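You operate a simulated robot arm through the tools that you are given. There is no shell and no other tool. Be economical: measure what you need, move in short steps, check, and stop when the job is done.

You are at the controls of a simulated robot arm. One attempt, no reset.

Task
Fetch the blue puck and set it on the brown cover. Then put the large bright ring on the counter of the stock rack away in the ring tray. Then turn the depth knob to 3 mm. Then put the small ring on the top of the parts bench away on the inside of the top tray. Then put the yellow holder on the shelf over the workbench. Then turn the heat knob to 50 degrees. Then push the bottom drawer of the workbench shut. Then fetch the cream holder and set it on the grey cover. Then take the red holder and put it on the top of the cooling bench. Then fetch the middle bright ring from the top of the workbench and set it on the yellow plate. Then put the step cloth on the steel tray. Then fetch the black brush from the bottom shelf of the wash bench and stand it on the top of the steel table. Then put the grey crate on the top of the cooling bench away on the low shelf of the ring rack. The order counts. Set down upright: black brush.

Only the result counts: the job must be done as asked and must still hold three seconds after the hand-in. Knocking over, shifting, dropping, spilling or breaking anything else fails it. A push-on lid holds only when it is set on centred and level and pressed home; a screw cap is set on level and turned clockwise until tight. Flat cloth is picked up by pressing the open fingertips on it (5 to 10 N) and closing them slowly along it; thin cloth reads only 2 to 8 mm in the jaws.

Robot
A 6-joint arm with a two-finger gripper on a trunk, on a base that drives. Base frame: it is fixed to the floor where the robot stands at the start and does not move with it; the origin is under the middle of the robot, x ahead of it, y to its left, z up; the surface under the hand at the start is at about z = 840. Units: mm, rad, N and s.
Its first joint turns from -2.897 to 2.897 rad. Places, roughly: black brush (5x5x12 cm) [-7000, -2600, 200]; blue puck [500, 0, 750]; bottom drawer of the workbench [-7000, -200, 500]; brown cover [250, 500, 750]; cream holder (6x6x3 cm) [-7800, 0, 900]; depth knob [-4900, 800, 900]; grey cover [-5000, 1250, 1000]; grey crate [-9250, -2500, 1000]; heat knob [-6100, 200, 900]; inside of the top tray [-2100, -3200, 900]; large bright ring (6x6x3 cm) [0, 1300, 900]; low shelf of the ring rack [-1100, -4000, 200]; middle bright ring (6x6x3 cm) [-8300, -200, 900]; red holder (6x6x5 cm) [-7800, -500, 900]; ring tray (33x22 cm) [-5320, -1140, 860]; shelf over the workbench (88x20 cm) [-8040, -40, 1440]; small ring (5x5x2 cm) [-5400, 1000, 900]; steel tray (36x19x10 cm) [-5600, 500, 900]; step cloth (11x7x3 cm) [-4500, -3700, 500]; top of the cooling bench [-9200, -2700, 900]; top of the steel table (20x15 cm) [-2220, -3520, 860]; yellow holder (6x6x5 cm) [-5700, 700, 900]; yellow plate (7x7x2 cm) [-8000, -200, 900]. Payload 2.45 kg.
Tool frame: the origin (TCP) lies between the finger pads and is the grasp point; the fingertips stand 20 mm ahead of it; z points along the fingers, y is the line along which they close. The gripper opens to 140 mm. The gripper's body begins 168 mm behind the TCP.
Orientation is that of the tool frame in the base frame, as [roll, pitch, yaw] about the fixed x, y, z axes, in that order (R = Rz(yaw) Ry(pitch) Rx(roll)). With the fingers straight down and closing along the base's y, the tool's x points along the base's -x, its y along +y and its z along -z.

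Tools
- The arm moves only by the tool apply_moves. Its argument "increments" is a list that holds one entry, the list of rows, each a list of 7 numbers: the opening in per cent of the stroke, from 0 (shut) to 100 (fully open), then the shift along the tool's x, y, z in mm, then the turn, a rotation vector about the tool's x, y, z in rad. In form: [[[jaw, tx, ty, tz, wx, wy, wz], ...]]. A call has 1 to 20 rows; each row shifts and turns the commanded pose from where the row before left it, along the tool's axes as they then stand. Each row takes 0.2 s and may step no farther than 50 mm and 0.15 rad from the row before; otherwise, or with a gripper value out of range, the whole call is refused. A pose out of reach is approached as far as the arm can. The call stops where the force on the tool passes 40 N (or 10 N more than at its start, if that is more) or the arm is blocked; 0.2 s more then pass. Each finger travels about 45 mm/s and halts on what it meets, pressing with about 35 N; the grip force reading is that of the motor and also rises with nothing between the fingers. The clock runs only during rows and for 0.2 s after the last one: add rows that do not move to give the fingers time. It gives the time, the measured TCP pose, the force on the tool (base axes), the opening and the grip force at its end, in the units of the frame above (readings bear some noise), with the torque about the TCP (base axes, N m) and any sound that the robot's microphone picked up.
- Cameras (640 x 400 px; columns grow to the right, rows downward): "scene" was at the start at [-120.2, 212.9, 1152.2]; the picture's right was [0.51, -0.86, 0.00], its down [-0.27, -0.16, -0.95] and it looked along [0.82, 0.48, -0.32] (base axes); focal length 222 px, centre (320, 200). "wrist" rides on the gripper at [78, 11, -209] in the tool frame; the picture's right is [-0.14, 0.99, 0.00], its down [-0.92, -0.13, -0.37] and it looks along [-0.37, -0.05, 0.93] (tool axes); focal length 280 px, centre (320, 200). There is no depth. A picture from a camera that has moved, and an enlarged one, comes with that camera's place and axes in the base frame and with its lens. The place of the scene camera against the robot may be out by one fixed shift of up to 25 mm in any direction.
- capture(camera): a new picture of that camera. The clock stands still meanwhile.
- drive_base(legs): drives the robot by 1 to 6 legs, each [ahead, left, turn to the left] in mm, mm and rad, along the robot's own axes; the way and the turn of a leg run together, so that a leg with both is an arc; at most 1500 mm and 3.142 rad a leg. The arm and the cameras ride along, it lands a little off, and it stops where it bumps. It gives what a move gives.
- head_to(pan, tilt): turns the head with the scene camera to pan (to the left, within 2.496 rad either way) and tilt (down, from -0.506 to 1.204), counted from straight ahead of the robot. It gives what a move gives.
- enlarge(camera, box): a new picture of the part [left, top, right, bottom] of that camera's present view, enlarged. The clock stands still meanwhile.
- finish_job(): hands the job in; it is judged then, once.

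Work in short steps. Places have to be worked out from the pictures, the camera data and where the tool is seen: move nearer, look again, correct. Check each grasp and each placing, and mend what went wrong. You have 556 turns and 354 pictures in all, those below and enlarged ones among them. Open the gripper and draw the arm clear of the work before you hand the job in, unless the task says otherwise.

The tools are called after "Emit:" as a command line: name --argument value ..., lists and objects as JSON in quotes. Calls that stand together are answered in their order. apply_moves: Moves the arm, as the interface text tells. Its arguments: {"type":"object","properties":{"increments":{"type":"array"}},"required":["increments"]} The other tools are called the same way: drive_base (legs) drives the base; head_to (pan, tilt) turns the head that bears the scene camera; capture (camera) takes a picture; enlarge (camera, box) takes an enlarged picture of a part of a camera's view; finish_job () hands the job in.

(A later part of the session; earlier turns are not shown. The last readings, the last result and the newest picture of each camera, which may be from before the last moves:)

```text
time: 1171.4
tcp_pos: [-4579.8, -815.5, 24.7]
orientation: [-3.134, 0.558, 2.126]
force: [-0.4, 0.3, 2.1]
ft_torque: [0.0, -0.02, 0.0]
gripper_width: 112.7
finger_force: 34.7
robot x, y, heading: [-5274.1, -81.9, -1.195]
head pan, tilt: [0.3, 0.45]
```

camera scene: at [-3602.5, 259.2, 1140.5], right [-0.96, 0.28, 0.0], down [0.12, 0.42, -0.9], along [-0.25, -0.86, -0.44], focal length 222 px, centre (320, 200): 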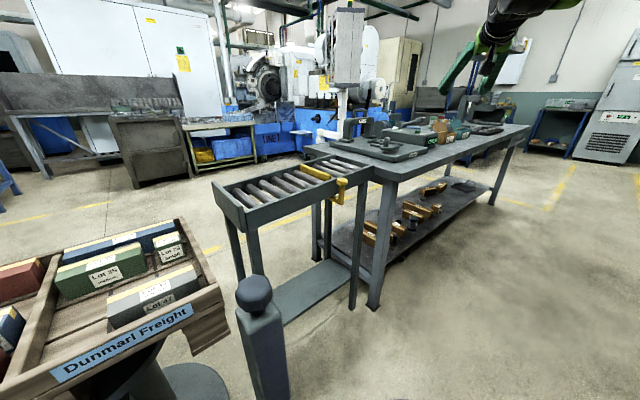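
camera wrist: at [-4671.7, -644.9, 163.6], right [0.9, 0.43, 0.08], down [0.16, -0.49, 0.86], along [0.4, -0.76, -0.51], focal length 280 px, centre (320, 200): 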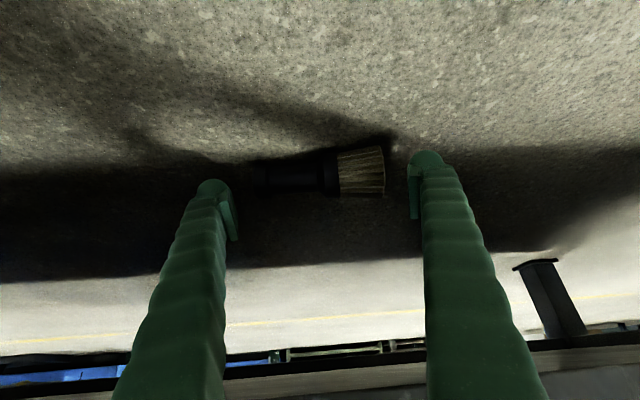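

Caught: 113 mm end to end at full grip. I lift it a centimetre and pull it out by driving back, then raise it clear.

Emit:
apply_moves --increments '[[[74, -5, 0, -8, 0, 0, 0], [74, 0, 0, 0, 0, 0, 0]]]'

Emit:
drive_base --legs '[[-95, 0, 0]]'

Emit:
apply_moves --increments '[[[74, 5, 0, -30, 0, 0, 0], [74, 5, 0, -35, 0, 0, 0], [74, 0, 0, -40, 0, 0, 0], [74, 0, 0, -40, 0, 0, 0], [74, 0, 0, -40, 0, 0, 0], [74, 0, 0, -40, 0, 0, 0], [74, 0, 0, -40, 0, 0, 0], [74, 0, 0, 0, 0, 0, 0]]]'

Emit:
capture --camera "wrist"

```text
time: 1172.0
tcp_pos: [-4579.5, -816.9, 35.2]
orientation: [-3.133, 0.561, 2.125]
force: [0.1, -0.1, -0.7]
ft_torque: [0.01, -0.02, -0.03]
gripper_width: 112.7
finger_force: 34.9
robot x, y, heading: [-5271.8, -84.3, -1.194]
head pan, tilt: [0.3, 0.45]
```

```text
time: 1173.1
tcp_pos: [-4615.2, -728.1, 34.2]
orientation: [-3.133, 0.561, 2.127]
force: [0.0, -0.1, -0.2]
ft_torque: [0.01, -0.04, -0.02]
gripper_width: 112.6
finger_force: 35.4
robot x, y, heading: [-5307.7, 7.5, -1.198]
head pan, tilt: [0.3, 0.45]
```

```text
time: 1174.9
tcp_pos: [-4668.7, -620.1, 265.7]
orientation: [-3.131, 0.56, 2.124]
force: [-0.2, 0.4, -0.6]
ft_torque: [0.0, 0.03, 0.02]
gripper_width: 112.6
finger_force: 34.5
out of reach, approached as far as the arm can: row 2, 3, 4, 5, 6
robot x, y, heading: [-5306.8, 7.9, -1.192]
head pan, tilt: [0.3, 0.45]
```

```text
26 pictures are left
camera wrist: at [-4750.9, -463.2, 401.2], right [0.91, 0.42, 0.06], down [0.2, -0.56, 0.8], along [0.37, -0.71, -0.59], focal length 280 px, centre (320, 200)
```

wrist: 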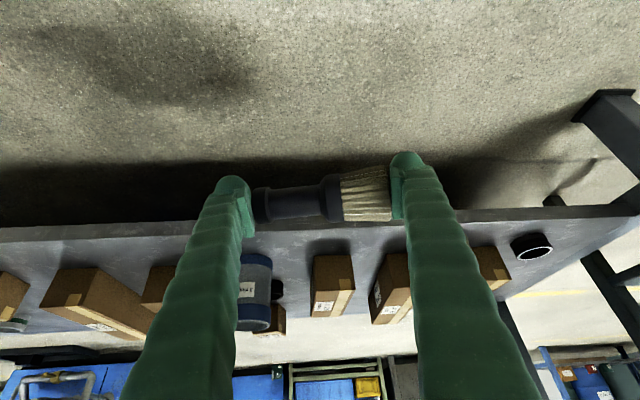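

The brush is out and held end to end. I raise it behind the table, then take it to free counter on the green workbench to re-grasp it properly.

Emit:
apply_moves --increments '[[[70, -8.5, 0, -41.9, 0, 0, 0], [70, -8.5, 0, -41.9, 0, 0, 0], [70, -8.5, 0, -41.9, 0, 0, 0], [70, -8.5, 0, -41.9, 0, 0, 0], [70, -8.5, 0, -41.9, 0, 0, 0], [70, -8.5, 0, -41.9, 0, 0, 0], [70, -24.9, 0, -39.7, 0, 0, 0], [70, -24.9, 0, -39.7, 0, 0, 0], [70, -24.9, 0, -39.7, 0, 0, 0], [70, -24.9, 0, -39.7, 0, 0, 0], [70, -24.9, 0, -39.7, 0, 0, 0], [70, -24.9, 0, -39.7, 0, 0, 0], [70, -24.9, 0, -39.7, 0, 0, 0], [70, -24.9, 0, -39.7, 0, 0, 0], [70, -24.9, 0, -39.7, 0, 0, 0], [70, -24.9, 0, -39.7, 0, 0, 0], [70, -24.9, 0, -39.7, 0, 0, 0], [70, -24.9, 0, -39.7, 0, 0, 0], [70, -24.9, 0, -39.7, 0, 0, 0], [70, 0, 0, 0, 0, 0, 0]]]'

```text
time: 1179.1
tcp_pos: [-4708.1, -539.6, 1116.4]
orientation: [-3.134, 0.56, 2.124]
force: [-0.3, -0.3, -1.1]
ft_torque: [-0.01, 0.0, 0.0]
gripper_width: 112.5
finger_force: 35.2
robot x, y, heading: [-5314.7, 7.9, -1.193]
head pan, tilt: [0.3, 0.45]
```

Emit:
apply_moves --increments '[[[70, 35.9, 6.4, -22.5, 0, 0, 0], [70, 35.9, 6.4, -22.5, 0, 0, 0], [70, 35.9, 6.4, -22.5, 0, 0, 0], [70, 35.9, 6.4, -22.5, 0, 0, 0], [70, 35.9, 6.4, -22.5, 0, 0, 0], [70, 35.9, 6.4, -22.5, 0, 0, 0], [70, 0, 0, 0, 0, 0, 0]]]'

Emit:
drive_base --legs '[[300, 0, 0], [0, -1450, 0], [0, -1000, 0], [0, 0, 3.14]]'

```text
time: 1180.7
tcp_pos: [-4810.1, -301.9, 1113.6]
orientation: [-3.132, 0.561, 2.124]
force: [-0.3, 0.1, 0.2]
ft_torque: [-0.01, 0.02, -0.02]
gripper_width: 112.5
finger_force: 35.0
robot x, y, heading: [-5307.0, 8.7, -1.195]
head pan, tilt: [0.3, 0.45]
```

```text
time: 1201.8
tcp_pos: [-7991.5, -918.7, 1114.0]
orientation: [-3.133, 0.561, -0.955]
force: [1.0, 0.1, -1.1]
ft_torque: [-0.02, -0.04, 0.0]
gripper_width: 112.1
finger_force: 35.0
robot x, y, heading: [-7473.5, -1198.9, 2.011]
head pan, tilt: [0.3, 0.45]
```

I bring the brush over the free spot on the workbench near (-7828,-518).

Emit:
apply_moves --increments '[[[70, -21.8, -40.6, 13.7, 0, 0, 0], [70, -21.8, -40.6, 13.7, 0, 0, 0], [70, -21.8, -40.6, 13.7, 0, 0, 0], [70, -21.8, -40.6, 13.7, 0, 0, 0], [70, -21.8, -40.6, 13.7, 0, 0, 0], [70, -21.8, -40.6, 13.7, 0, 0, 0], [70, -21.8, -40.6, 13.7, 0, 0, 0], [70, -21.8, -40.6, 13.7, 0, 0, 0], [70, -21.8, -40.6, 13.7, 0, 0, 0], [70, 24, 0, 38, 0, 0, 0], [70, 24, 0, 38, 0, 0, 0], [70, 0, 0, 0, 0, 0, 0]]]'

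Emit:
capture --camera "wrist"

```text
time: 1204.4
tcp_pos: [-7825.6, -520.3, 1026.5]
orientation: [-3.132, 0.561, -0.956]
force: [-0.4, -0.6, -1.0]
ft_torque: [0.01, 0.0, 0.01]
gripper_width: 111.8
finger_force: 35.3
robot x, y, heading: [-7475.2, -1198.0, 2.01]
head pan, tilt: [0.3, 0.45]
```

```text
25 pictures are left
camera wrist: at [-7734.1, -671.9, 1161.1], right [-0.88, -0.47, 0.07], down [-0.24, 0.55, 0.8], along [-0.41, 0.69, -0.59], focal length 280 px, centre (320, 200)
```

wrist: 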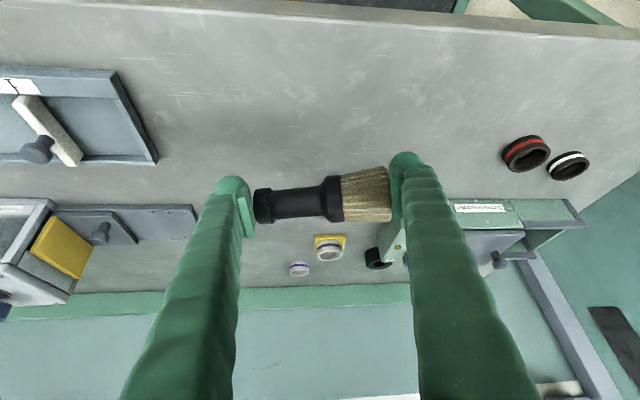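

Emit:
apply_moves --increments '[[[70, 24, 0, 38, 0, 0, 0], [70, 21, 0, 34, 0, 0, 0], [70, 11, 0, 17, 0, 0, 0], [70, 2.5, 0, 4, 0, 0, 0], [70, 2.5, 0, 4, 0, 0, 0], [70, 1.6, 0, 2.5, 0, 0, 0], [70, 1.6, 0, 2.5, 0, 0, 0], [70, 0, 0, 0, 0, 0, 0]]]'

```text
time: 1206.2
tcp_pos: [-7822.5, -519.0, 907.4]
orientation: [-3.132, 0.559, -0.957]
force: [-0.3, -0.6, 10.8]
ft_torque: [0.04, 0.28, -0.01]
gripper_width: 112.0
finger_force: 35.8
robot x, y, heading: [-7475.5, -1200.2, 2.006]
head pan, tilt: [0.3, 0.45]
```

The brush touches the bench. I release it, lift, and turn the hand so its x-axis lies along the brush, bristles towards the camera side.

Emit:
apply_moves --increments '[[[80, 0, 0, -0.5, 0, 0, 0], [84, 0, 0, 0, 0, 0, 0], [90, 0, 0, 0, 0, 0, 0], [96, 0, 0, -10, 0, 0, 0], [96, 0, 0, -40, 0, 0, 0], [80, 0, 0, -45, 0, 0, 0], [60, 0, 0, -45, 0, 0.14, 0], [50, -10, 0, -20, 0, 0.14, 0], [50, -10, 0, -20, 0, 0.14, 0], [50, 0, 0, 0, 0, 0.14, 0], [50, 0, 0, 0, 0, 0, 0]]]'

Emit:
apply_moves --increments '[[[50, 0, 0, 0, 0, 0, 0.1428], [50, 0, 0, 0, 0, 0, 0.1428], [50, 0, 0, 0, 0, 0, 0.1428], [50, 0, 0, 0, 0, 0, 0.1428], [50, 0, 0, 0, 0, 0, 0.1428], [50, 0, 0, 0, 0, 0, 0.1428], [50, 0, 0, 0, 0, 0, 0.1428], [50, 0, 0, 0, 0, 0, 0.1428], [50, 0, 0, 0, 0, 0, 0.1428], [50, 0, 0, 0, 0, 0, 0.1428], [50, 0, 0, 0, 0, 0, 0.1428], [50, 0, 0, 0, 0, 0, 0]]]'

Emit:
capture --camera "wrist"

```text
time: 1208.6
tcp_pos: [-7782.2, -576.7, 1068.9]
orientation: [-3.134, 0.0, -0.962]
force: [-0.3, 0.7, -0.5]
ft_torque: [0.0, -0.02, 0.01]
gripper_width: 69.8
finger_force: 0.1
robot x, y, heading: [-7478.3, -1197.4, 2.009]
head pan, tilt: [0.3, 0.45]
```

```text
time: 1211.2
tcp_pos: [-7784.6, -576.9, 1069.8]
orientation: [3.141, 0.01, -2.532]
force: [0.2, -1.5, 0.6]
ft_torque: [-0.02, 0.02, 0.01]
gripper_width: 70.0
finger_force: 0.0
robot x, y, heading: [-7475.7, -1197.9, 2.01]
head pan, tilt: [0.3, 0.45]
```

```text
24 pictures are left
camera wrist: at [-7856.0, -613.7, 1277.4], right [-0.45, 0.89, 0.0], down [0.83, 0.42, 0.38], along [0.33, 0.17, -0.93], focal length 280 px, centre (320, 200)
```

wrist: 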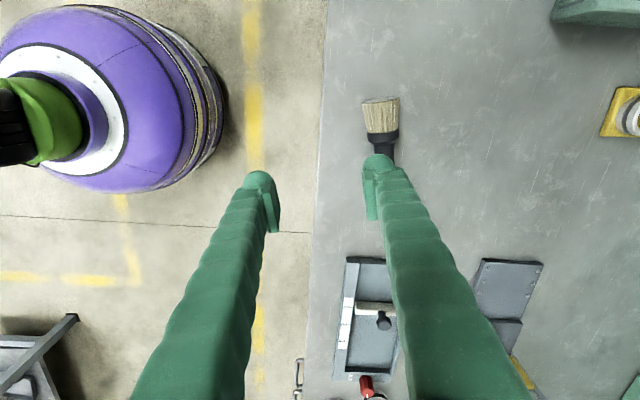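

The brush lies with bristles towards the camera side. I move over the handle, lean the hand 15° the other way, and go down to it.

Emit:
apply_moves --increments '[[[50, -12.9, 44, 0, 0, 0, 0], [50, -12.9, 44, 0, 0, 0, 0], [50, 0, 0, 0, 0, 0.13, 0], [50, 0, 0, 0, 0, 0.13, 0], [50, -10.6, 0, 39.8, 0, 0, 0], [50, -10.6, 0, 39.8, 0, 0, 0], [50, 0, 0, 0, 0, 0, 0]]]'

Emit:
capture --camera "wrist"

```text
time: 1212.8
tcp_pos: [-7811.5, -487.6, 985.4]
orientation: [3.141, -0.254, -2.532]
force: [0.1, 0.8, 0.2]
ft_torque: [0.01, -0.02, 0.0]
gripper_width: 69.8
finger_force: 0.0
robot x, y, heading: [-7475.0, -1200.9, 2.008]
head pan, tilt: [0.3, 0.45]
```

```text
23 pictures are left
camera wrist: at [-7838.2, -493.0, 1206.8], right [-0.46, 0.89, -0.03], down [0.88, 0.46, 0.13], along [0.13, 0.03, -0.99], focal length 280 px, centre (320, 200)
```

wrist: 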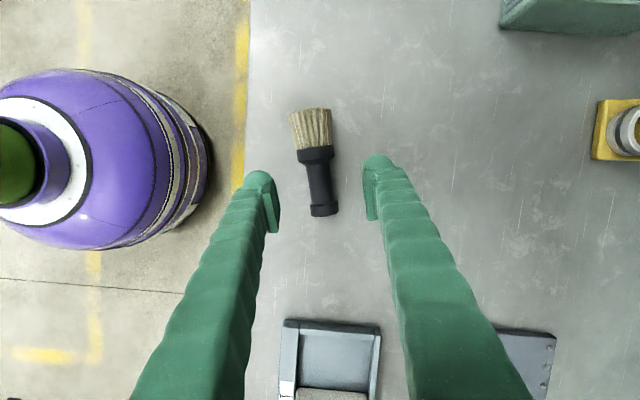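

Emit:
apply_moves --increments '[[[45, 0, 0, 0, 0.032, 0, -0.123], [42, -5.7, -0.9, 39.3, 0, 0, 0], [40, -5.7, -0.9, 36, 0, 0, 0], [40, 0, 0, 0, 0, 0, 0]]]'

Emit:
enlarge --camera "wrist" --box '[220, 80, 420, 240]'

```text
time: 1213.8
tcp_pos: [-7816.4, -496.4, 910.7]
orientation: [3.14, -0.252, -2.406]
force: [-0.1, 0.1, -0.1]
ft_torque: [0.03, 0.0, 0.03]
gripper_width: 56.0
finger_force: 0.1
robot x, y, heading: [-7476.2, -1198.0, 2.007]
head pan, tilt: [0.3, 0.45]
```

```text
2.50 times, centred on (320, 160) of wrist
camera zoom: at [-7841.4, -504.7, 1132.2], right [-0.57, 0.82, -0.03], down [0.81, 0.57, 0.13], along [0.12, 0.04, -0.99], focal length 701 px, centre (320, 300)
```

zoom: 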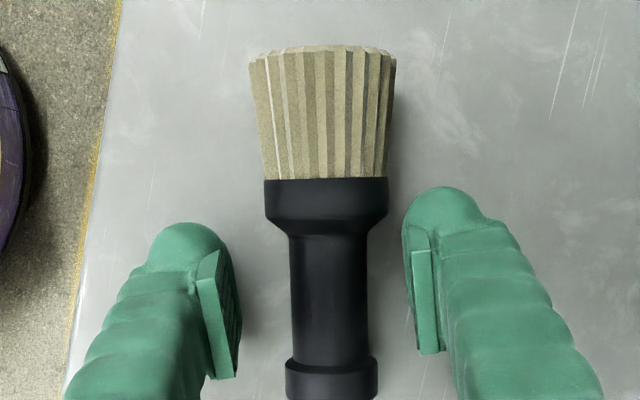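

Well aligned on the handle. I close fully this time, so the grip holds at the waist.

Emit:
apply_moves --increments '[[[38, -1, 0, 4, 0, 0, 0], [32, 0, 0, 0, 0, 0, 0], [26, 0, 0, 0, 0, 0, 0], [20, 0, 0, 0, 0, 0, 0], [14, 0, 0, 0, 0, 0, 0], [8, 0, 0, 0, 0, 0, 0], [2, 0, 0, 0, 0, 0, 0], [0, 0, 0, 0, 0, 0, 0], [0, 0, 0, 0, 0, 0, 0]]]'

```text
time: 1215.8
tcp_pos: [-7817.2, -496.5, 907.6]
orientation: [-3.142, -0.252, -2.406]
force: [0.1, 0.1, -1.3]
ft_torque: [0.03, -0.03, 0.0]
gripper_width: 26.0
finger_force: 34.7
robot x, y, heading: [-7477.5, -1198.1, 2.01]
head pan, tilt: [0.3, 0.45]
```

Emit:
apply_moves --increments '[[[0, 9.3, 0, -36.3, 0, 0, 0], [0, 9.3, 0, -36.3, 0, 0, 0], [0, 9.3, 0, -36.3, 0, 0, 0], [0, 9.3, 0, -36.3, 0, -0.143, 0], [0, 0, 0, 0, 0, -0.143, 0], [0, 0, 0, 0, 0, -0.143, 0], [0, 0, 0, 0, 0, -0.143, 0], [0, 0, 0, 0, 0, -0.143, 0], [0, 0, 0, 0, 0, -0.143, 0], [0, 0, 0, 0, 0, -0.143, 0], [0, 0, 0, 0, 0, -0.143, 0], [0, 0, 0, 0, 0, -0.143, 0], [0, 0, 0, 0, 0, -0.143, 0], [0, 0, 0, 0, 0, -0.143, 0], [0, 0, 0, 0, 0, 0, 0]]]'

Emit:
head_to --pan 0.2 --tilt 0.35

Emit:
enlarge --camera "scene" --box '[200, 60, 480, 240]'

```text
time: 1219.0
tcp_pos: [-7818.1, -496.1, 1058.7]
orientation: [-3.139, 1.321, -2.404]
force: [0.8, 1.0, -0.2]
ft_torque: [0.0, -0.02, 0.01]
gripper_width: 26.2
finger_force: 35.1
robot x, y, heading: [-7474.5, -1198.4, 2.006]
head pan, tilt: [0.3, 0.45]
```

```text
time: 1219.7
tcp_pos: [-7818.5, -496.1, 1058.5]
orientation: [-3.14, 1.321, -2.405]
force: [0.4, -0.2, -0.3]
ft_torque: [0.0, 0.01, -0.03]
gripper_width: 26.1
finger_force: 35.3
robot x, y, heading: [-7475.8, -1198.8, 2.009]
head pan, tilt: [0.201, 0.351]
```

```text
2.22 times, centred on (340, 150) of scene
camera zoom: at [-7619.1, -1381.0, 1149.7], right [0.8, 0.6, 0.0], down [0.21, -0.28, -0.94], along [-0.56, 0.75, -0.34], focal length 493 px, centre (276, 311)
```

zoom: 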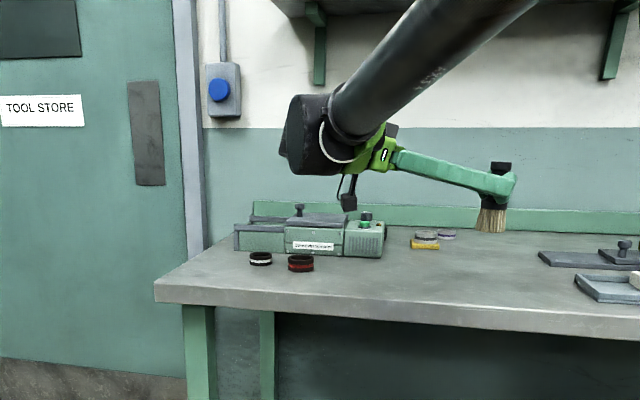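

The brush is upright in the hand, bristles down. I lower it to the bench until it touches.

Emit:
apply_moves --increments '[[[0, 38.8, 0, 9.9, 0, 0, 0], [0, 33.9, 0, 8.7, 0, 0, 0], [0, 4.8, 0, 1.2, 0, 0, 0], [0, 2.9, 0, 0.7, 0, 0, 0], [0, 2.9, 0, 0.7, 0, 0, 0], [0, 2.9, 0, 0.7, 0, 0, 0], [0, 2.9, 0, 0.7, 0, 0, 0], [0, 2.9, 0, 0.7, 0, 0, 0], [0, 2.9, 0, 0.7, 0, 0, 0], [0, 0, 0, 0, 0, 0, 0]]]'

```text
time: 1221.9
tcp_pos: [-7817.2, -496.0, 959.5]
orientation: [-3.139, 1.319, -2.404]
force: [-0.4, 0.0, -1.0]
ft_torque: [0.01, 0.0, 0.01]
gripper_width: 26.3
finger_force: 35.4
robot x, y, heading: [-7477.5, -1197.0, 2.01]
head pan, tilt: [0.201, 0.351]
```

Emit:
apply_moves --increments '[[[0, 2.9, 0, 0.7, 0, 0, 0], [0, 2.9, 0, 0.7, 0, 0, 0], [0, 2.9, 0, 0.7, 0, 0, 0], [0, 2.9, 0, 0.7, 0, 0, 0], [0, 2.9, 0, 0.7, 0, 0, 0], [0, 2.9, 0, 0.7, 0, 0, 0], [0, 0, 0, 0, 0, 0, 0]]]'

```text
time: 1222.8
tcp_pos: [-7817.5, -495.6, 951.9]
orientation: [3.138, 1.325, -2.405]
force: [0.0, -1.1, 13.9]
ft_torque: [0.31, -0.22, 0.03]
gripper_width: 26.1
finger_force: 35.9
robot x, y, heading: [-7476.5, -1202.1, 2.009]
head pan, tilt: [0.201, 0.351]
stopped in row 4: the force on the tool passed its limit at 45 N (the readings are from after the stop); the commanded pose is now the measured one
```

It stands on the bench. I release and back straight out.

Emit:
apply_moves --increments '[[[6, -0.8, 0, -0.2, 0, 0, 0], [14, 0, 0, 0, 0, 0, 0], [22, 0, 0, 0, 0, 0, 0], [30, 0, 0, 0, 0, 0, 0], [38, 0, 0, 0, 0, 0, 0], [44, 0, 0, 0, 0, 0, 0], [44, 5, 0, -19.4, 0, 0, 0], [44, 11, 0, -43, 0, 0, 0], [44, 11, 0, -43, 0, 0, 0], [44, -35, 0, -30, 0, 0, 0], [44, -40, 0, -10, 0, 0, 0], [44, -40, 0, -10, 0, 0, 0], [44, 0, 0, 0, 0, 0, 0]]]'

Emit:
enlarge --camera "scene" --box '[280, 80, 480, 220]'

```text
time: 1225.6
tcp_pos: [-7914.4, -583.5, 1076.5]
orientation: [3.141, 1.323, -2.403]
force: [0.6, -0.7, -0.5]
ft_torque: [0.02, -0.01, 0.0]
gripper_width: 61.8
finger_force: 0.0
robot x, y, heading: [-7474.8, -1200.1, 2.006]
head pan, tilt: [0.201, 0.351]
```

```text
2.86 times, centred on (380, 150) of scene
camera zoom: at [-7619.0, -1381.1, 1149.7], right [0.8, 0.6, 0.0], down [0.21, -0.28, -0.94], along [-0.56, 0.75, -0.34], focal length 634 px, centre (149, 343)
```

zoom: 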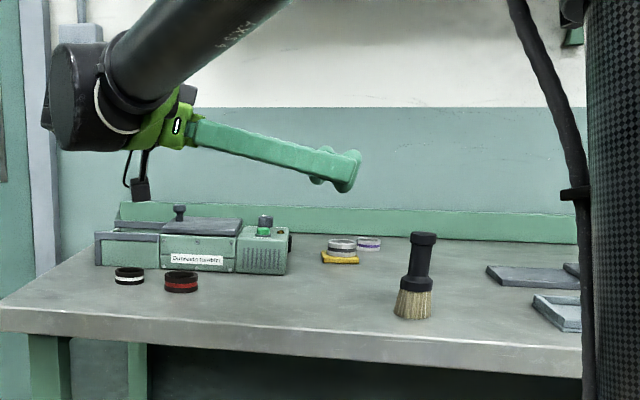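

The brush stands upright. I bring the hand vertical and take it from above.

Emit:
apply_moves --increments '[[[44, 0, 0, 0, 0, 0.132, 0], [44, 0, 0, 0, 0, 0.132, 0], [44, 0, 0, 0, 0, 0.132, 0], [44, 0, 0, 0, 0, 0.132, 0], [44, 0, 0, 0, 0, 0.132, 0], [44, 0, 0, 0, 0, 0.132, 0], [44, 0, 0, 0, 0, 0.132, 0], [44, 0, 0, 0, 0, 0.132, 0], [44, 0, 0, 0, 0, 0.132, 0], [44, 0, 0, 0, 0, 0.132, 0], [44, 0, 0, 0, 0, 0, -0.129], [44, 0, 0, 0, 0, 0, -0.129], [44, 0, 0, 0, 0, 0, -0.129], [44, 0, 0, 0, 0, 0, -0.129], [44, 0, 0, 0, 0, 0, -0.129], [44, 0, 0, 0, 0, 0, -0.129], [44, 0, 0, 0, 0, 0, -0.129], [44, 0, 0, -20, 0, 0, 0], [44, 0, 0, 0, 0, 0, 0]]]'

```text
time: 1229.6
tcp_pos: [-7913.5, -583.4, 1095.2]
orientation: [-3.137, 0.003, -1.502]
force: [0.0, -1.0, -0.2]
ft_torque: [-0.01, 0.01, -0.01]
gripper_width: 61.6
finger_force: 0.0
robot x, y, heading: [-7474.8, -1201.7, 2.007]
head pan, tilt: [0.201, 0.351]
```

Emit:
apply_moves --increments '[[[44, -26.9, -33.8, 0, 0, 0, 0], [44, -26.9, -33.8, 0, 0, 0, 0], [44, -26.9, -33.8, 0, 0, 0, 0], [44, 0, 0, 40, 0, 0, 0], [44, 0, 0, 0, 0, 0, 0]]]'

Emit:
capture --camera "wrist"

```text
time: 1230.8
tcp_pos: [-7817.7, -494.4, 1055.0]
orientation: [-3.138, 0.002, -1.501]
force: [-1.3, 0.5, -0.8]
ft_torque: [-0.01, 0.0, -0.01]
gripper_width: 61.5
finger_force: 0.0
robot x, y, heading: [-7471.6, -1199.2, 2.006]
head pan, tilt: [0.201, 0.351]
```

```text
19 pictures are left
camera wrist: at [-7824.4, -574.3, 1262.7], right [-1.0, 0.07, 0.0], down [0.06, 0.93, 0.37], along [0.03, 0.37, -0.93], focal length 280 px, centre (320, 200)
```

wrist: 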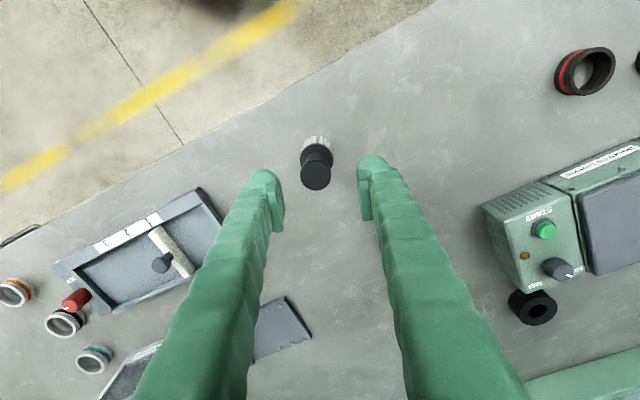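

Emit:
apply_moves --increments '[[[44, 0, -4, 40, 0, 0, 0], [44, 0, 0, 40, 0, 0, 0], [44, 0, 0, 18, 0, 0, 0], [36, 0, 0, 0, 0, 0, 0], [28, 0, 0, 0, 0, 0, 0], [20, 0, 0, 0, 0, 0, 0], [12, 0, 0, 0, 0, 0, 0], [4, 0, 0, 0, 0, 0, 0], [0, 0, 0, 0, 0, 0, 0], [0, 0, 0, 0, 0, 0, 0]]]'

Emit:
apply_moves --increments '[[[0, 0, 0, -20, 0, 0, 0], [0, 0, 0, -45, 0, 0, 0], [0, 0, 0, -45, 0, 0, 0], [0, 0, 0, -45, 0, 0, 0], [0, 0, 0, -40, 0, 0, 0], [0, 45, 0, 0, 0, 0, 0], [0, 45, 0, 0, 0, 0, 0], [0, 45, 0, 0, 0, 0, 0], [0, 0, 0, 0, 0, 0, 0]]]'

```text
time: 1233.0
tcp_pos: [-7814.5, -493.9, 956.2]
orientation: [-3.137, 0.001, -1.501]
force: [-0.1, -0.7, -0.9]
ft_torque: [0.01, -0.02, -0.01]
gripper_width: 26.2
finger_force: 35.1
robot x, y, heading: [-7473.8, -1200.1, 2.007]
head pan, tilt: [0.201, 0.351]
```

```text
time: 1235.0
tcp_pos: [-7802.6, -628.4, 1152.2]
orientation: [-3.138, 0.002, -1.5]
force: [-1.3, -0.7, -0.8]
ft_torque: [-0.03, 0.02, 0.01]
gripper_width: 26.0
finger_force: 35.0
robot x, y, heading: [-7473.3, -1199.6, 2.008]
head pan, tilt: [0.201, 0.351]
```

The brush is held firmly at 26 mm. I drive to the steel table, checking the grip on the way.

Emit:
drive_base --legs '[[0, -690, 0], [-1400, 0, -0.03], [-420, 0, 0], [0, 0, -1.58]]'

Emit:
drive_base --legs '[[1450, 0, 0], [1450, 0, 0], [300, 0, 0]]'

```text
time: 1251.5
tcp_pos: [-5501.1, -2233.6, 1152.1]
orientation: [-3.139, 0.001, -3.077]
force: [-0.2, 0.3, -1.2]
ft_torque: [0.03, -0.02, 0.02]
gripper_width: 26.1
finger_force: 34.8
robot x, y, heading: [-6075.4, -2557.8, 0.437]
head pan, tilt: [0.201, 0.351]
```

```text
time: 1267.0
tcp_pos: [-2615.6, -894.6, 1153.2]
orientation: [-3.138, 0.003, -3.073]
force: [0.5, -0.3, -0.6]
ft_torque: [-0.02, 0.0, -0.01]
gripper_width: 26.3
finger_force: 35.1
robot x, y, heading: [-3183.5, -1223.4, 0.444]
head pan, tilt: [0.201, 0.351]
```

Emit:
drive_base --legs '[[0, 0, -1.61], [1000, 0, 0], [600, 0, 0]]'

Emit:
capture --camera "wrist"

```text
time: 1279.1
tcp_pos: [-2258.3, -3259.4, 1151.7]
orientation: [-3.138, 0.002, 1.607]
force: [-0.6, -0.7, -0.7]
ft_torque: [0.01, 0.0, -0.02]
gripper_width: 26.1
finger_force: 34.8
robot x, y, heading: [-2564.1, -2677.6, -1.171]
head pan, tilt: [0.201, 0.351]
```

```text
18 pictures are left
camera wrist: at [-2250.1, -3180.4, 1359.9], right [0.99, -0.1, 0.0], down [-0.09, -0.92, 0.37], along [-0.04, -0.37, -0.93], focal length 280 px, centre (320, 200)
```

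wrist: 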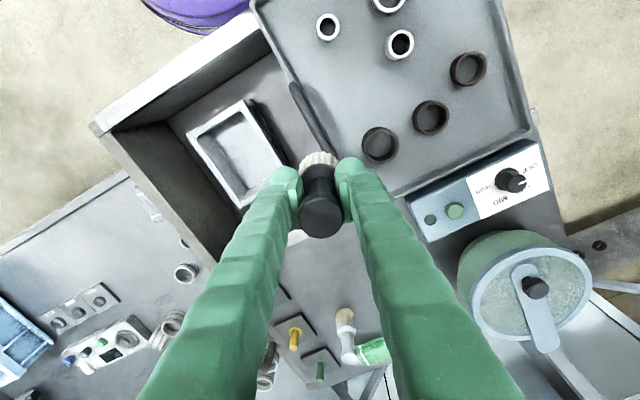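

I move over the steel top's centre near (-2220,-3520) and look for free space.

Emit:
apply_moves --increments '[[[0, -43.7, 4.8, 0, 0, 0, 0], [0, -43.7, 4.8, 0, 0, 0, 0], [0, -43.7, 4.8, 0, 0, 0, 0], [0, -43.7, 4.8, 0, 0, 0, 0], [0, -43.7, 4.8, 0, 0, 0, 0], [0, -40, 4.8, 0, 0, 0, 0], [0, 0, 0, 0, 0, 0, 0]]]'

Emit:
capture --camera "wrist"

```text
time: 1280.7
tcp_pos: [-2220.9, -3518.1, 1152.9]
orientation: [-3.141, 0.001, 1.605]
force: [-0.2, 0.1, -1.4]
ft_torque: [-0.03, 0.01, -0.02]
gripper_width: 26.0
finger_force: 35.1
robot x, y, heading: [-2568.9, -2675.5, -1.168]
head pan, tilt: [0.201, 0.351]
```

```text
17 pictures are left
camera wrist: at [-2211.5, -3439.4, 1360.7], right [0.99, -0.1, 0.0], down [-0.09, -0.92, 0.37], along [-0.04, -0.37, -0.93], focal length 280 px, centre (320, 200)
```

wrist: 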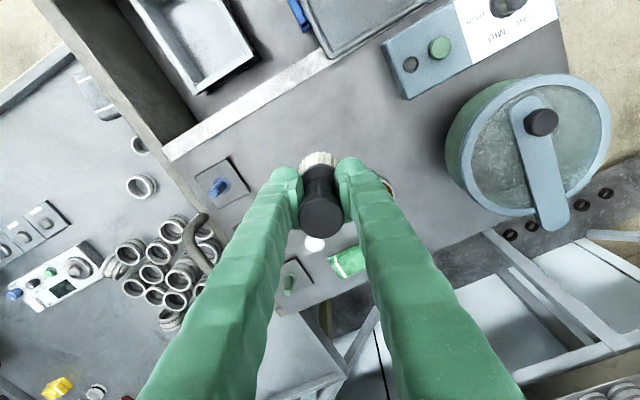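

The point below the TCP is free, well clear of tin, pegs and white brush. I lower the brush there.

Emit:
apply_moves --increments '[[[0, 0, 0, 45, 0, 0, 0], [0, 0, 0, 45, 0, 0, 0], [0, 0, 0, 45, 0, 0, 0], [0, 0, 0, 40, 0, 0, 0], [0, 0, 0, 10, 0, 0, 0], [0, 0, 0, 4, 0, 0, 0], [0, 0, 0, 4, 0, 0, 0], [0, 0, 0, 3, 0, 0, 0], [0, 0, 0, 3, 0, 0, 0], [0, 0, 0, 3, 0, 0, 0], [0, 0, 0, 3, 0, 0, 0], [0, 0, 0, 3, 0, 0, 0], [0, 0, 0, 3, 0, 0, 0], [0, 0, 0, 0, 0, 0, 0]]]'

```text
time: 1283.7
tcp_pos: [-2222.6, -3516.3, 942.7]
orientation: [-3.138, 0.002, 1.605]
force: [1.0, -0.6, -0.3]
ft_torque: [0.01, 0.05, -0.01]
gripper_width: 25.9
finger_force: 34.8
robot x, y, heading: [-2566.2, -2676.8, -1.168]
head pan, tilt: [0.201, 0.351]
```

Emit:
apply_moves --increments '[[[0, 0, 0, 3, 0, 0, 0], [0, 0, 0, 3, 0, 0, 0], [0, 0, 0, 3, 0, 0, 0], [0, 0, 0, 3, 0, 0, 0], [0, 0, 0, 3, 0, 0, 0], [0, 0, 0, 3, 0, 0, 0], [0, 0, 0, 3, 0, 0, 0], [0, 0, 0, 3, 0, 0, 0], [0, 0, 0, 0, 0, 0, 0]]]'

```text
time: 1284.7
tcp_pos: [-2221.9, -3516.4, 930.6]
orientation: [-3.137, 0.003, 1.605]
force: [-1.0, 3.6, 17.6]
ft_torque: [0.25, 0.0, -0.01]
gripper_width: 26.2
finger_force: 34.8
robot x, y, heading: [-2567.6, -2674.3, -1.166]
head pan, tilt: [0.201, 0.351]
stopped in row 5: the force on the tool passed its limit at 46 N (the readings are from after the stop); the commanded pose is now the measured one
```

Contact. I release slowly, lift off, and check that it stands.

Emit:
apply_moves --increments '[[[4, 0, 0, -1, 0, 0, 0], [12, 0, 0, 0, 0, 0, 0], [20, 0, 0, 0, 0, 0, 0], [28, 0, 0, 0, 0, 0, 0], [36, 0, 0, 0, 0, 0, 0], [42, 0, 0, 0, 0, 0, 0], [42, 0, 0, -20, 0, 0, 0], [42, 0, 0, -45, 0, 0, 0], [42, 0, 0, -45, 0, 0, 0], [42, 0, 0, -45, 0, 0, 0], [42, 0, 0, -45, 0, 0, 0], [42, 0, 0, 0, 0, 0, 0]]]'

Emit:
capture --camera "wrist"

```text
time: 1287.3
tcp_pos: [-2219.8, -3515.2, 1131.6]
orientation: [-3.138, 0.004, 1.607]
force: [0.7, 0.1, -0.2]
ft_torque: [-0.03, 0.03, -0.04]
gripper_width: 58.7
finger_force: 0.1
robot x, y, heading: [-2565.0, -2674.9, -1.172]
head pan, tilt: [0.201, 0.351]
```

```text
16 pictures are left
camera wrist: at [-2211.6, -3436.7, 1339.3], right [0.99, -0.1, 0.0], down [-0.09, -0.92, 0.37], along [-0.04, -0.37, -0.93], focal length 280 px, centre (320, 200)
```

wrist: 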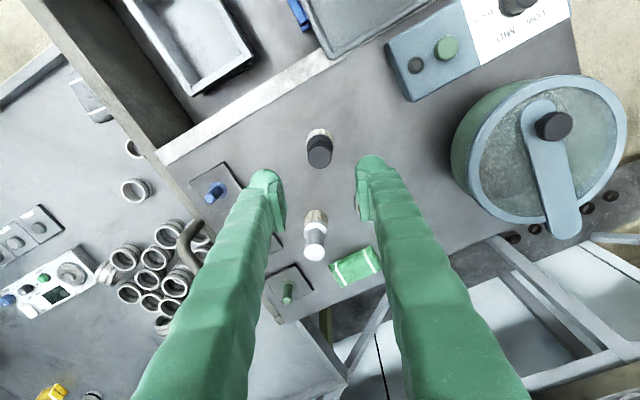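

The black brush stands upright on the steel table. Last is the grey crate on the cooling bench. I retract and drive there.

Emit:
apply_moves --increments '[[[60, 40.3, -14.4, 0, 0, 0, 0], [60, 40.3, -14.4, 0, 0, 0, 0], [60, 40.3, -14.4, 0, 0, 0, 0], [60, 40.3, -14.4, 0, 0, 0, 0], [60, 40.3, -14.4, 0, 0, 0, 0], [60, 40.3, -14.4, 0, 0, 0, 0], [60, 40.3, -14.4, 0, 0, 0, 0], [60, 40.3, -14.4, 0, 0, 0, 0], [60, 40.3, -14.4, 0, 0, 0, 0], [60, 40.3, -14.4, 0, 0, 0, 0], [60, 0, 0, 0, 0, 0, 0]]]'

Emit:
drive_base --legs '[[-1440, 0, 0], [0, 0, -1.57]]'

Emit:
drive_base --legs '[[1450, 0, 0], [1450, 0, 0], [330, 0, 0]]'

```text
time: 1289.7
tcp_pos: [-2377.9, -3117.6, 1128.7]
orientation: [-3.138, 0.004, 1.604]
force: [-0.2, 0.1, 0.1]
ft_torque: [0.03, 0.01, 0.01]
gripper_width: 84.0
finger_force: 0.1
robot x, y, heading: [-2566.9, -2674.3, -1.169]
head pan, tilt: [0.201, 0.351]
```

```text
time: 1300.9
tcp_pos: [-3590.7, -1499.3, 1128.9]
orientation: [-3.138, 0.004, 0.003]
force: [0.0, 0.0, 0.0]
ft_torque: [-0.02, 0.02, 0.01]
gripper_width: 84.0
finger_force: 0.0
robot x, y, heading: [-3144.3, -1322.3, -2.768]
head pan, tilt: [0.201, 0.351]
```

```text
time: 1316.8
tcp_pos: [-6620.6, -2677.7, 1128.1]
orientation: [-3.138, 0.005, 0.004]
force: [-0.6, -0.2, -1.2]
ft_torque: [-0.04, 0.01, 0.03]
gripper_width: 84.0
finger_force: 0.0
robot x, y, heading: [-6176.2, -2501.0, -2.767]
head pan, tilt: [0.201, 0.351]
```

Emit:
drive_base --legs '[[0, -980, 0.027], [1400, 0, 0], [900, 0, 0]]'

Emit:
capture --camera "wrist"

```text
time: 1332.8
tcp_pos: [-9102.4, -2658.7, 1128.1]
orientation: [-3.138, 0.003, 0.033]
force: [-0.6, 0.4, 0.2]
ft_torque: [-0.03, -0.01, -0.01]
gripper_width: 84.0
finger_force: 0.0
robot x, y, heading: [-8658.5, -2470.9, -2.742]
head pan, tilt: [0.201, 0.351]
```

```text
15 pictures are left
camera wrist: at [-9023.8, -2668.0, 1336.5], right [-0.11, -0.99, 0.0], down [-0.92, 0.1, 0.37], along [-0.37, 0.04, -0.93], focal length 280 px, centre (320, 200)
```

wrist: 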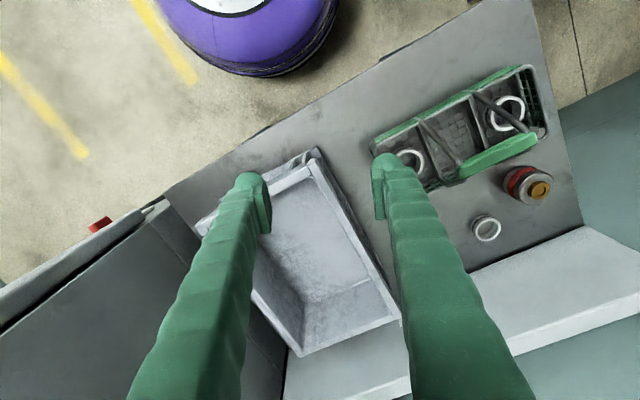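

The crate is about 33 by 20 cm, its long side facing the basket, mid-wall near (-9262,-2707). I will grip that wall with the hand tilted 35°, so the crate can later go into the low shelf. I turn, move over and tilt.

Emit:
apply_moves --increments '[[[60, 0, 0, 0, 0, 0, -0.103], [60, 0, 0, 0, 0, 0, -0.103], [60, 0, 0, 0, 0, 0, -0.103], [60, -41.7, -2.1, 0, 0, 0, 0], [60, -41.7, -2.1, 0, 0, 0, 0], [60, -41.7, -2.1, 0, 0, 0, 0], [60, -41.7, -2.1, 0, 0, 0, 0], [60, 0, 0, 0, 0, -0.122, 0], [60, 0, 0, 0, 0, -0.122, 0], [60, 0, 0, 0, 0, -0.122, 0], [60, 0, 0, 0, 0, -0.122, 0], [60, 0, 0, 0, 0, -0.122, 0], [60, 17, 0, 24.5, 0, 0, 0], [60, 17, 0, 24.5, 0, 0, 0], [60, 0, 0, 0, 0, 0, 0]]]'

Emit:
capture --camera "wrist"

```text
time: 1336.0
tcp_pos: [-9261.9, -2705.2, 1069.7]
orientation: [-3.137, 0.611, 0.341]
force: [-0.5, -0.2, 0.4]
ft_torque: [-0.01, -0.01, 0.02]
gripper_width: 84.3
finger_force: 0.0
robot x, y, heading: [-8663.9, -2470.0, -2.739]
head pan, tilt: [0.201, 0.351]
```

```text
14 pictures are left
camera wrist: at [-9085.6, -2654.5, 1194.7], right [0.22, -0.97, 0.07], down [-0.55, -0.06, 0.83], along [-0.8, -0.23, -0.55], focal length 280 px, centre (320, 200)
```

wrist: 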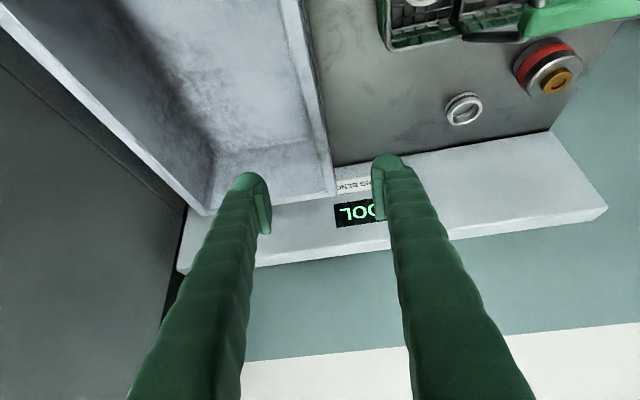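

Emit:
apply_moves --increments '[[[60, 17, -5, 24.5, 0, 0, 0], [55, 17, -5, 24.5, 0, 0, 0], [50, 17, 0, 24.5, 0, 0, 0], [50, 0, 0, 0, 0, 0, 0]]]'

Emit:
capture --camera "wrist"

```text
time: 1337.0
tcp_pos: [-9267.1, -2697.8, 981.1]
orientation: [-3.136, 0.611, 0.341]
force: [-0.8, 1.2, 0.6]
ft_torque: [0.0, -0.01, -0.01]
gripper_width: 69.7
finger_force: 0.1
robot x, y, heading: [-8663.3, -2471.0, -2.736]
head pan, tilt: [0.201, 0.351]
```

```text
13 pictures are left
camera wrist: at [-9090.8, -2647.4, 1105.3], right [0.22, -0.97, 0.07], down [-0.55, -0.06, 0.83], along [-0.8, -0.23, -0.55], focal length 280 px, centre (320, 200)
```

wrist: 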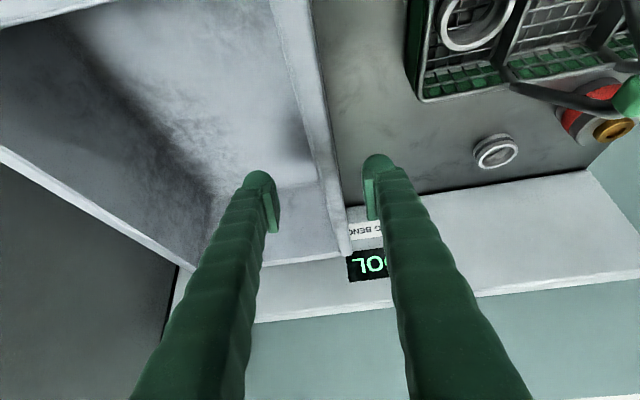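

Emit:
apply_moves --increments '[[[50, 8.6, 2, 12.3, 0, 0, 0], [50, 8.6, 2, 12.3, 0, 0, 0], [50, 5.7, 0, 8.2, 0, 0, 0], [50, 0, 0, 0, 0, 0, 0]]]'

Emit:
capture --camera "wrist"

```text
time: 1338.0
tcp_pos: [-9265.8, -2700.3, 941.2]
orientation: [-3.135, 0.613, 0.344]
force: [-0.9, -0.2, 0.2]
ft_torque: [0.0, 0.02, 0.01]
gripper_width: 69.9
finger_force: 0.0
robot x, y, heading: [-8663.5, -2471.9, -2.745]
head pan, tilt: [0.201, 0.351]
```

```text
12 pictures are left
camera wrist: at [-9088.0, -2650.3, 1065.6], right [0.22, -0.97, 0.07], down [-0.55, -0.06, 0.83], along [-0.8, -0.23, -0.55], focal length 280 px, centre (320, 200)
```

wrist: 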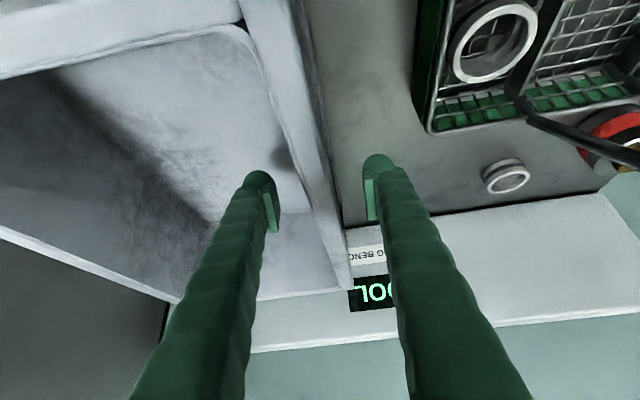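

The wall is between the fingers. I lower a bit more and close on it.

Emit:
apply_moves --increments '[[[50, 8.6, 0, 12.3, 0, 0, 0], [40, 0, 0, 0, 0, 0, 0], [30, 0, 0, 0, 0, 0, 0], [20, 0, 0, 0, 0, 0, 0], [10, 0, 0, 0, 0, 0, 0], [0, 0, 0, 0, 0, 0, 0], [0, 0, 0, 0, 0, 0, 0], [0, 0, 0, 0, 0, 0, 0]]]'

```text
time: 1339.8
tcp_pos: [-9266.5, -2701.6, 925.1]
orientation: [-3.137, 0.61, 0.342]
force: [-1.0, -0.4, 1.8]
ft_torque: [0.49, 0.17, 0.43]
gripper_width: 14.3
finger_force: 34.9
robot x, y, heading: [-8658.0, -2473.1, -2.742]
head pan, tilt: [0.201, 0.351]
```

The wall is gripped, 14 mm thick. I lift a few centimetres and check how the crate hangs.

Emit:
apply_moves --increments '[[[0, -8.6, 0, -12.3, 0, 0, 0], [0, -17, 0, -24.5, 0, 0, 0], [0, -17, 0, -24.5, 0, 0, 0], [0, 0, 0, 0, 0, 0, 0]]]'

Emit:
capture --camera "wrist"

```text
time: 1340.8
tcp_pos: [-9265.0, -2701.1, 1000.4]
orientation: [-3.136, 0.611, 0.342]
force: [0.3, 0.4, -5.3]
ft_torque: [-0.49, -0.14, 0.02]
gripper_width: 14.0
finger_force: 34.7
robot x, y, heading: [-8660.4, -2470.3, -2.741]
head pan, tilt: [0.201, 0.351]
```

```text
11 pictures are left
camera wrist: at [-9088.8, -2650.7, 1125.5], right [0.22, -0.97, 0.07], down [-0.55, -0.06, 0.83], along [-0.8, -0.23, -0.55], focal length 280 px, centre (320, 200)
```

wrist: 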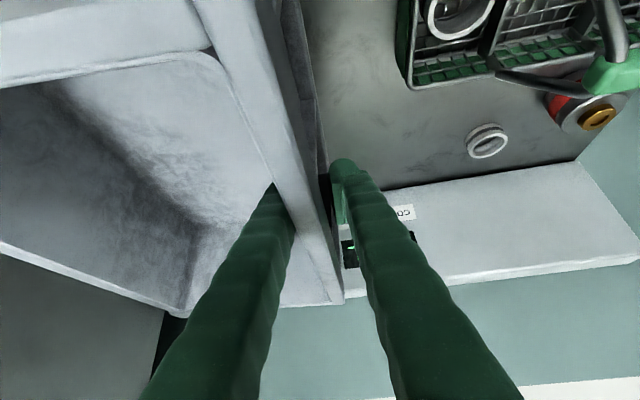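

The crate lifts level, weighing about 5 N. I raise it, draw it back towards me, and drive off.

Emit:
apply_moves --increments '[[[0, -24, 0, -34, 0, 0, 0], [0, -24, 0, -34, 0, 0, 0], [0, -24, 0, -34, 0, 0, 0], [0, 0, 0, 0, 0, 0, 0]]]'

Emit:
drive_base --legs '[[-1200, 0, 0], [-1180, 0, 0]]'

```text
time: 1341.8
tcp_pos: [-9266.0, -2699.6, 1124.3]
orientation: [-3.134, 0.611, 0.341]
force: [0.1, 0.2, -5.0]
ft_torque: [-0.49, -0.13, 0.0]
gripper_width: 14.2
finger_force: 35.0
robot x, y, heading: [-8659.7, -2471.6, -2.737]
head pan, tilt: [0.201, 0.351]
```

```text
time: 1353.4
tcp_pos: [-7092.5, -1773.3, 1124.4]
orientation: [-3.137, 0.611, 0.355]
force: [-0.5, 0.3, -5.8]
ft_torque: [-0.49, -0.12, -0.03]
gripper_width: 14.1
finger_force: 34.8
robot x, y, heading: [-6488.5, -1536.1, -2.736]
head pan, tilt: [0.201, 0.351]
```

Emit:
drive_base --legs '[[-115, 0, 0], [0, 1110, 0], [0, 0, -3.13]]'

Emit:
drive_base --legs '[[1450, 0, 0], [1450, 0, 0], [930, 0, 0]]'

```text
time: 1364.2
tcp_pos: [-6020.0, -1868.6, 1122.7]
orientation: [3.135, 0.605, -1.459]
force: [-22.0, -5.8, -7.3]
ft_torque: [-0.62, 1.38, 2.83]
gripper_width: 28.1
finger_force: 35.0
robot x, y, heading: [-5928.7, -2509.5, 1.738]
head pan, tilt: [0.201, 0.351]
stopped in leg 3: the force on the tool passed its limit at 101 N (the readings are from after the stop); the commanded pose is now the measured one
```

```text
time: 1365.0
tcp_pos: [-6025.3, -1867.9, 1121.4]
orientation: [3.132, 0.604, -1.457]
force: [-11.9, -1.5, -5.5]
ft_torque: [-0.14, 0.37, 1.7]
gripper_width: 25.5
finger_force: 35.0
robot x, y, heading: [-5935.0, -2508.1, 1.742]
head pan, tilt: [0.201, 0.351]
stopped in leg 1: the force on the tool passed its limit at 46 N (the readings are from after the stop); the commanded pose is now the measured one
```

The crate met the tall fixture on the table while turning. I stop and look before moving.

Emit:
capture --camera "wrist"

```text
10 pictures are left
camera wrist: at [-6012.8, -2050.2, 1248.5], right [-1.0, -0.01, 0.09], down [0.07, 0.56, 0.82], along [-0.05, 0.83, -0.56], focal length 280 px, centre (320, 200)
```

wrist: 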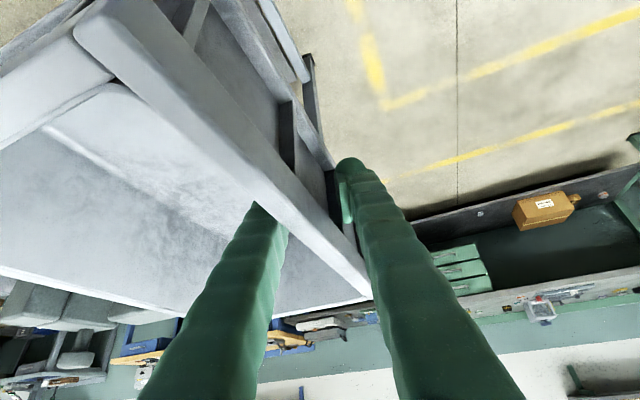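

The crate has twisted in the grip but is still held. I turn back away from the fixture and then raise the crate well above it.

Emit:
drive_base --legs '[[0, 0, 0.3]]'

Emit:
apply_moves --increments '[[[0, -20, 0, -28, 0, 0, 0], [0, -20, 0, -28, 0, 0, 0], [0, -20, 0, -28, 0, 0, 0], [0, -20, 0, -28, 0, 0, 0], [0, 0, 0, 0, 0, 0, 0]]]'

Emit:
head_to --pan -0.3 --tilt 0.25

Emit:
capture --camera "scene"

```text
time: 1366.3
tcp_pos: [-6206.6, -1921.0, 1122.3]
orientation: [3.131, 0.604, -1.158]
force: [-0.4, 0.1, -5.4]
ft_torque: [-0.17, 0.5, 0.0]
gripper_width: 14.1
finger_force: 35.3
robot x, y, heading: [-5934.4, -2506.7, 2.038]
head pan, tilt: [0.201, 0.351]
```

```text
time: 1367.5
tcp_pos: [-6207.1, -1920.4, 1259.0]
orientation: [3.13, 0.603, -1.157]
force: [0.0, 0.3, -6.0]
ft_torque: [-0.16, 0.44, 0.01]
gripper_width: 14.3
finger_force: 34.9
robot x, y, heading: [-5929.5, -2504.7, 2.038]
head pan, tilt: [0.201, 0.351]
```

```text
time: 1368.5
tcp_pos: [-6207.1, -1919.8, 1258.2]
orientation: [3.132, 0.605, -1.159]
force: [-0.7, 0.0, -5.2]
ft_torque: [-0.14, 0.49, 0.01]
gripper_width: 14.0
finger_force: 35.3
robot x, y, heading: [-5932.1, -2503.8, 2.038]
head pan, tilt: [-0.3, 0.25]
```

```text
9 pictures are left
camera scene: at [-6027.9, -2671.3, 1159.2], right [0.99, 0.17, 0.0], down [0.04, -0.24, -0.97], along [-0.16, 0.96, -0.25], focal length 222 px, centre (320, 200)
```

scene: 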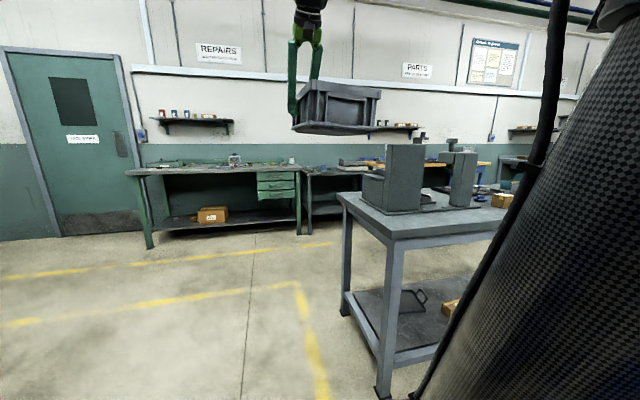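

The fixture stands unchanged and the crate hangs flat again. With it now well above everything, I finish the turn and drive down the aisle.

Emit:
drive_base --legs '[[0, 0, -1.638]]'

Emit:
drive_base --legs '[[1450, -20, 0], [1450, 0, 0], [850, 0, 0]]'

```text
time: 1372.9
tcp_pos: [-5322.8, -2286.6, 1258.1]
orientation: [3.132, 0.603, -2.828]
force: [1.2, -0.5, -5.6]
ft_torque: [0.47, 0.13, 0.01]
gripper_width: 14.2
finger_force: 34.8
robot x, y, heading: [-5927.2, -2502.6, 0.368]
head pan, tilt: [-0.3, 0.25]
```

```text
time: 1391.0
tcp_pos: [-1828.1, -962.9, 1258.0]
orientation: [3.131, 0.603, -2.836]
force: [0.0, 0.3, -6.0]
ft_torque: [0.49, 0.08, 0.02]
gripper_width: 14.1
finger_force: 34.6
robot x, y, heading: [-2433.9, -1177.1, 0.359]
head pan, tilt: [-0.3, 0.25]
```

Emit:
drive_base --legs '[[0, 0, -1.53], [1200, -60, 0]]'

Emit:
head_to --pan 0.0 --tilt 0.45

Emit:
capture --camera "scene"

```text
time: 1400.7
tcp_pos: [-1819.7, -2904.4, 1259.4]
orientation: [3.131, 0.602, 1.891]
force: [-0.6, 1.4, -5.7]
ft_torque: [0.09, -0.5, -0.01]
gripper_width: 14.1
finger_force: 35.1
robot x, y, heading: [-2044.0, -2299.8, -1.193]
head pan, tilt: [-0.3, 0.25]
```

```text
time: 1401.5
tcp_pos: [-1818.8, -2903.8, 1258.4]
orientation: [3.131, 0.605, 1.893]
force: [0.0, 0.1, -5.5]
ft_torque: [0.16, -0.55, 0.02]
gripper_width: 14.2
finger_force: 34.7
robot x, y, heading: [-2043.8, -2299.4, -1.195]
head pan, tilt: [0.0, 0.45]
```

```text
8 pictures are left
camera scene: at [-1926.3, -2152.5, 1140.6], right [-0.93, -0.37, 0.0], down [-0.16, 0.4, -0.9], along [0.33, -0.84, -0.43], focal length 222 px, centre (320, 200)
```

scene: 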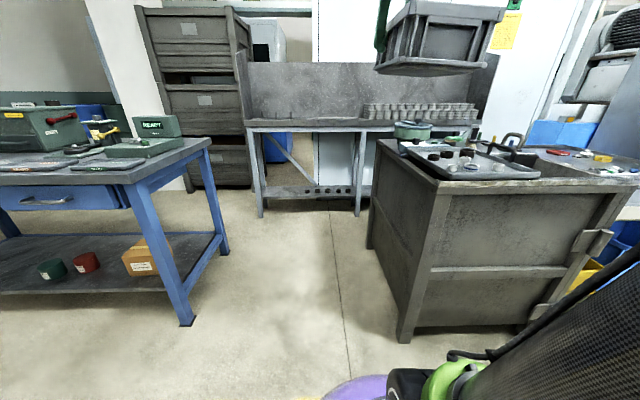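

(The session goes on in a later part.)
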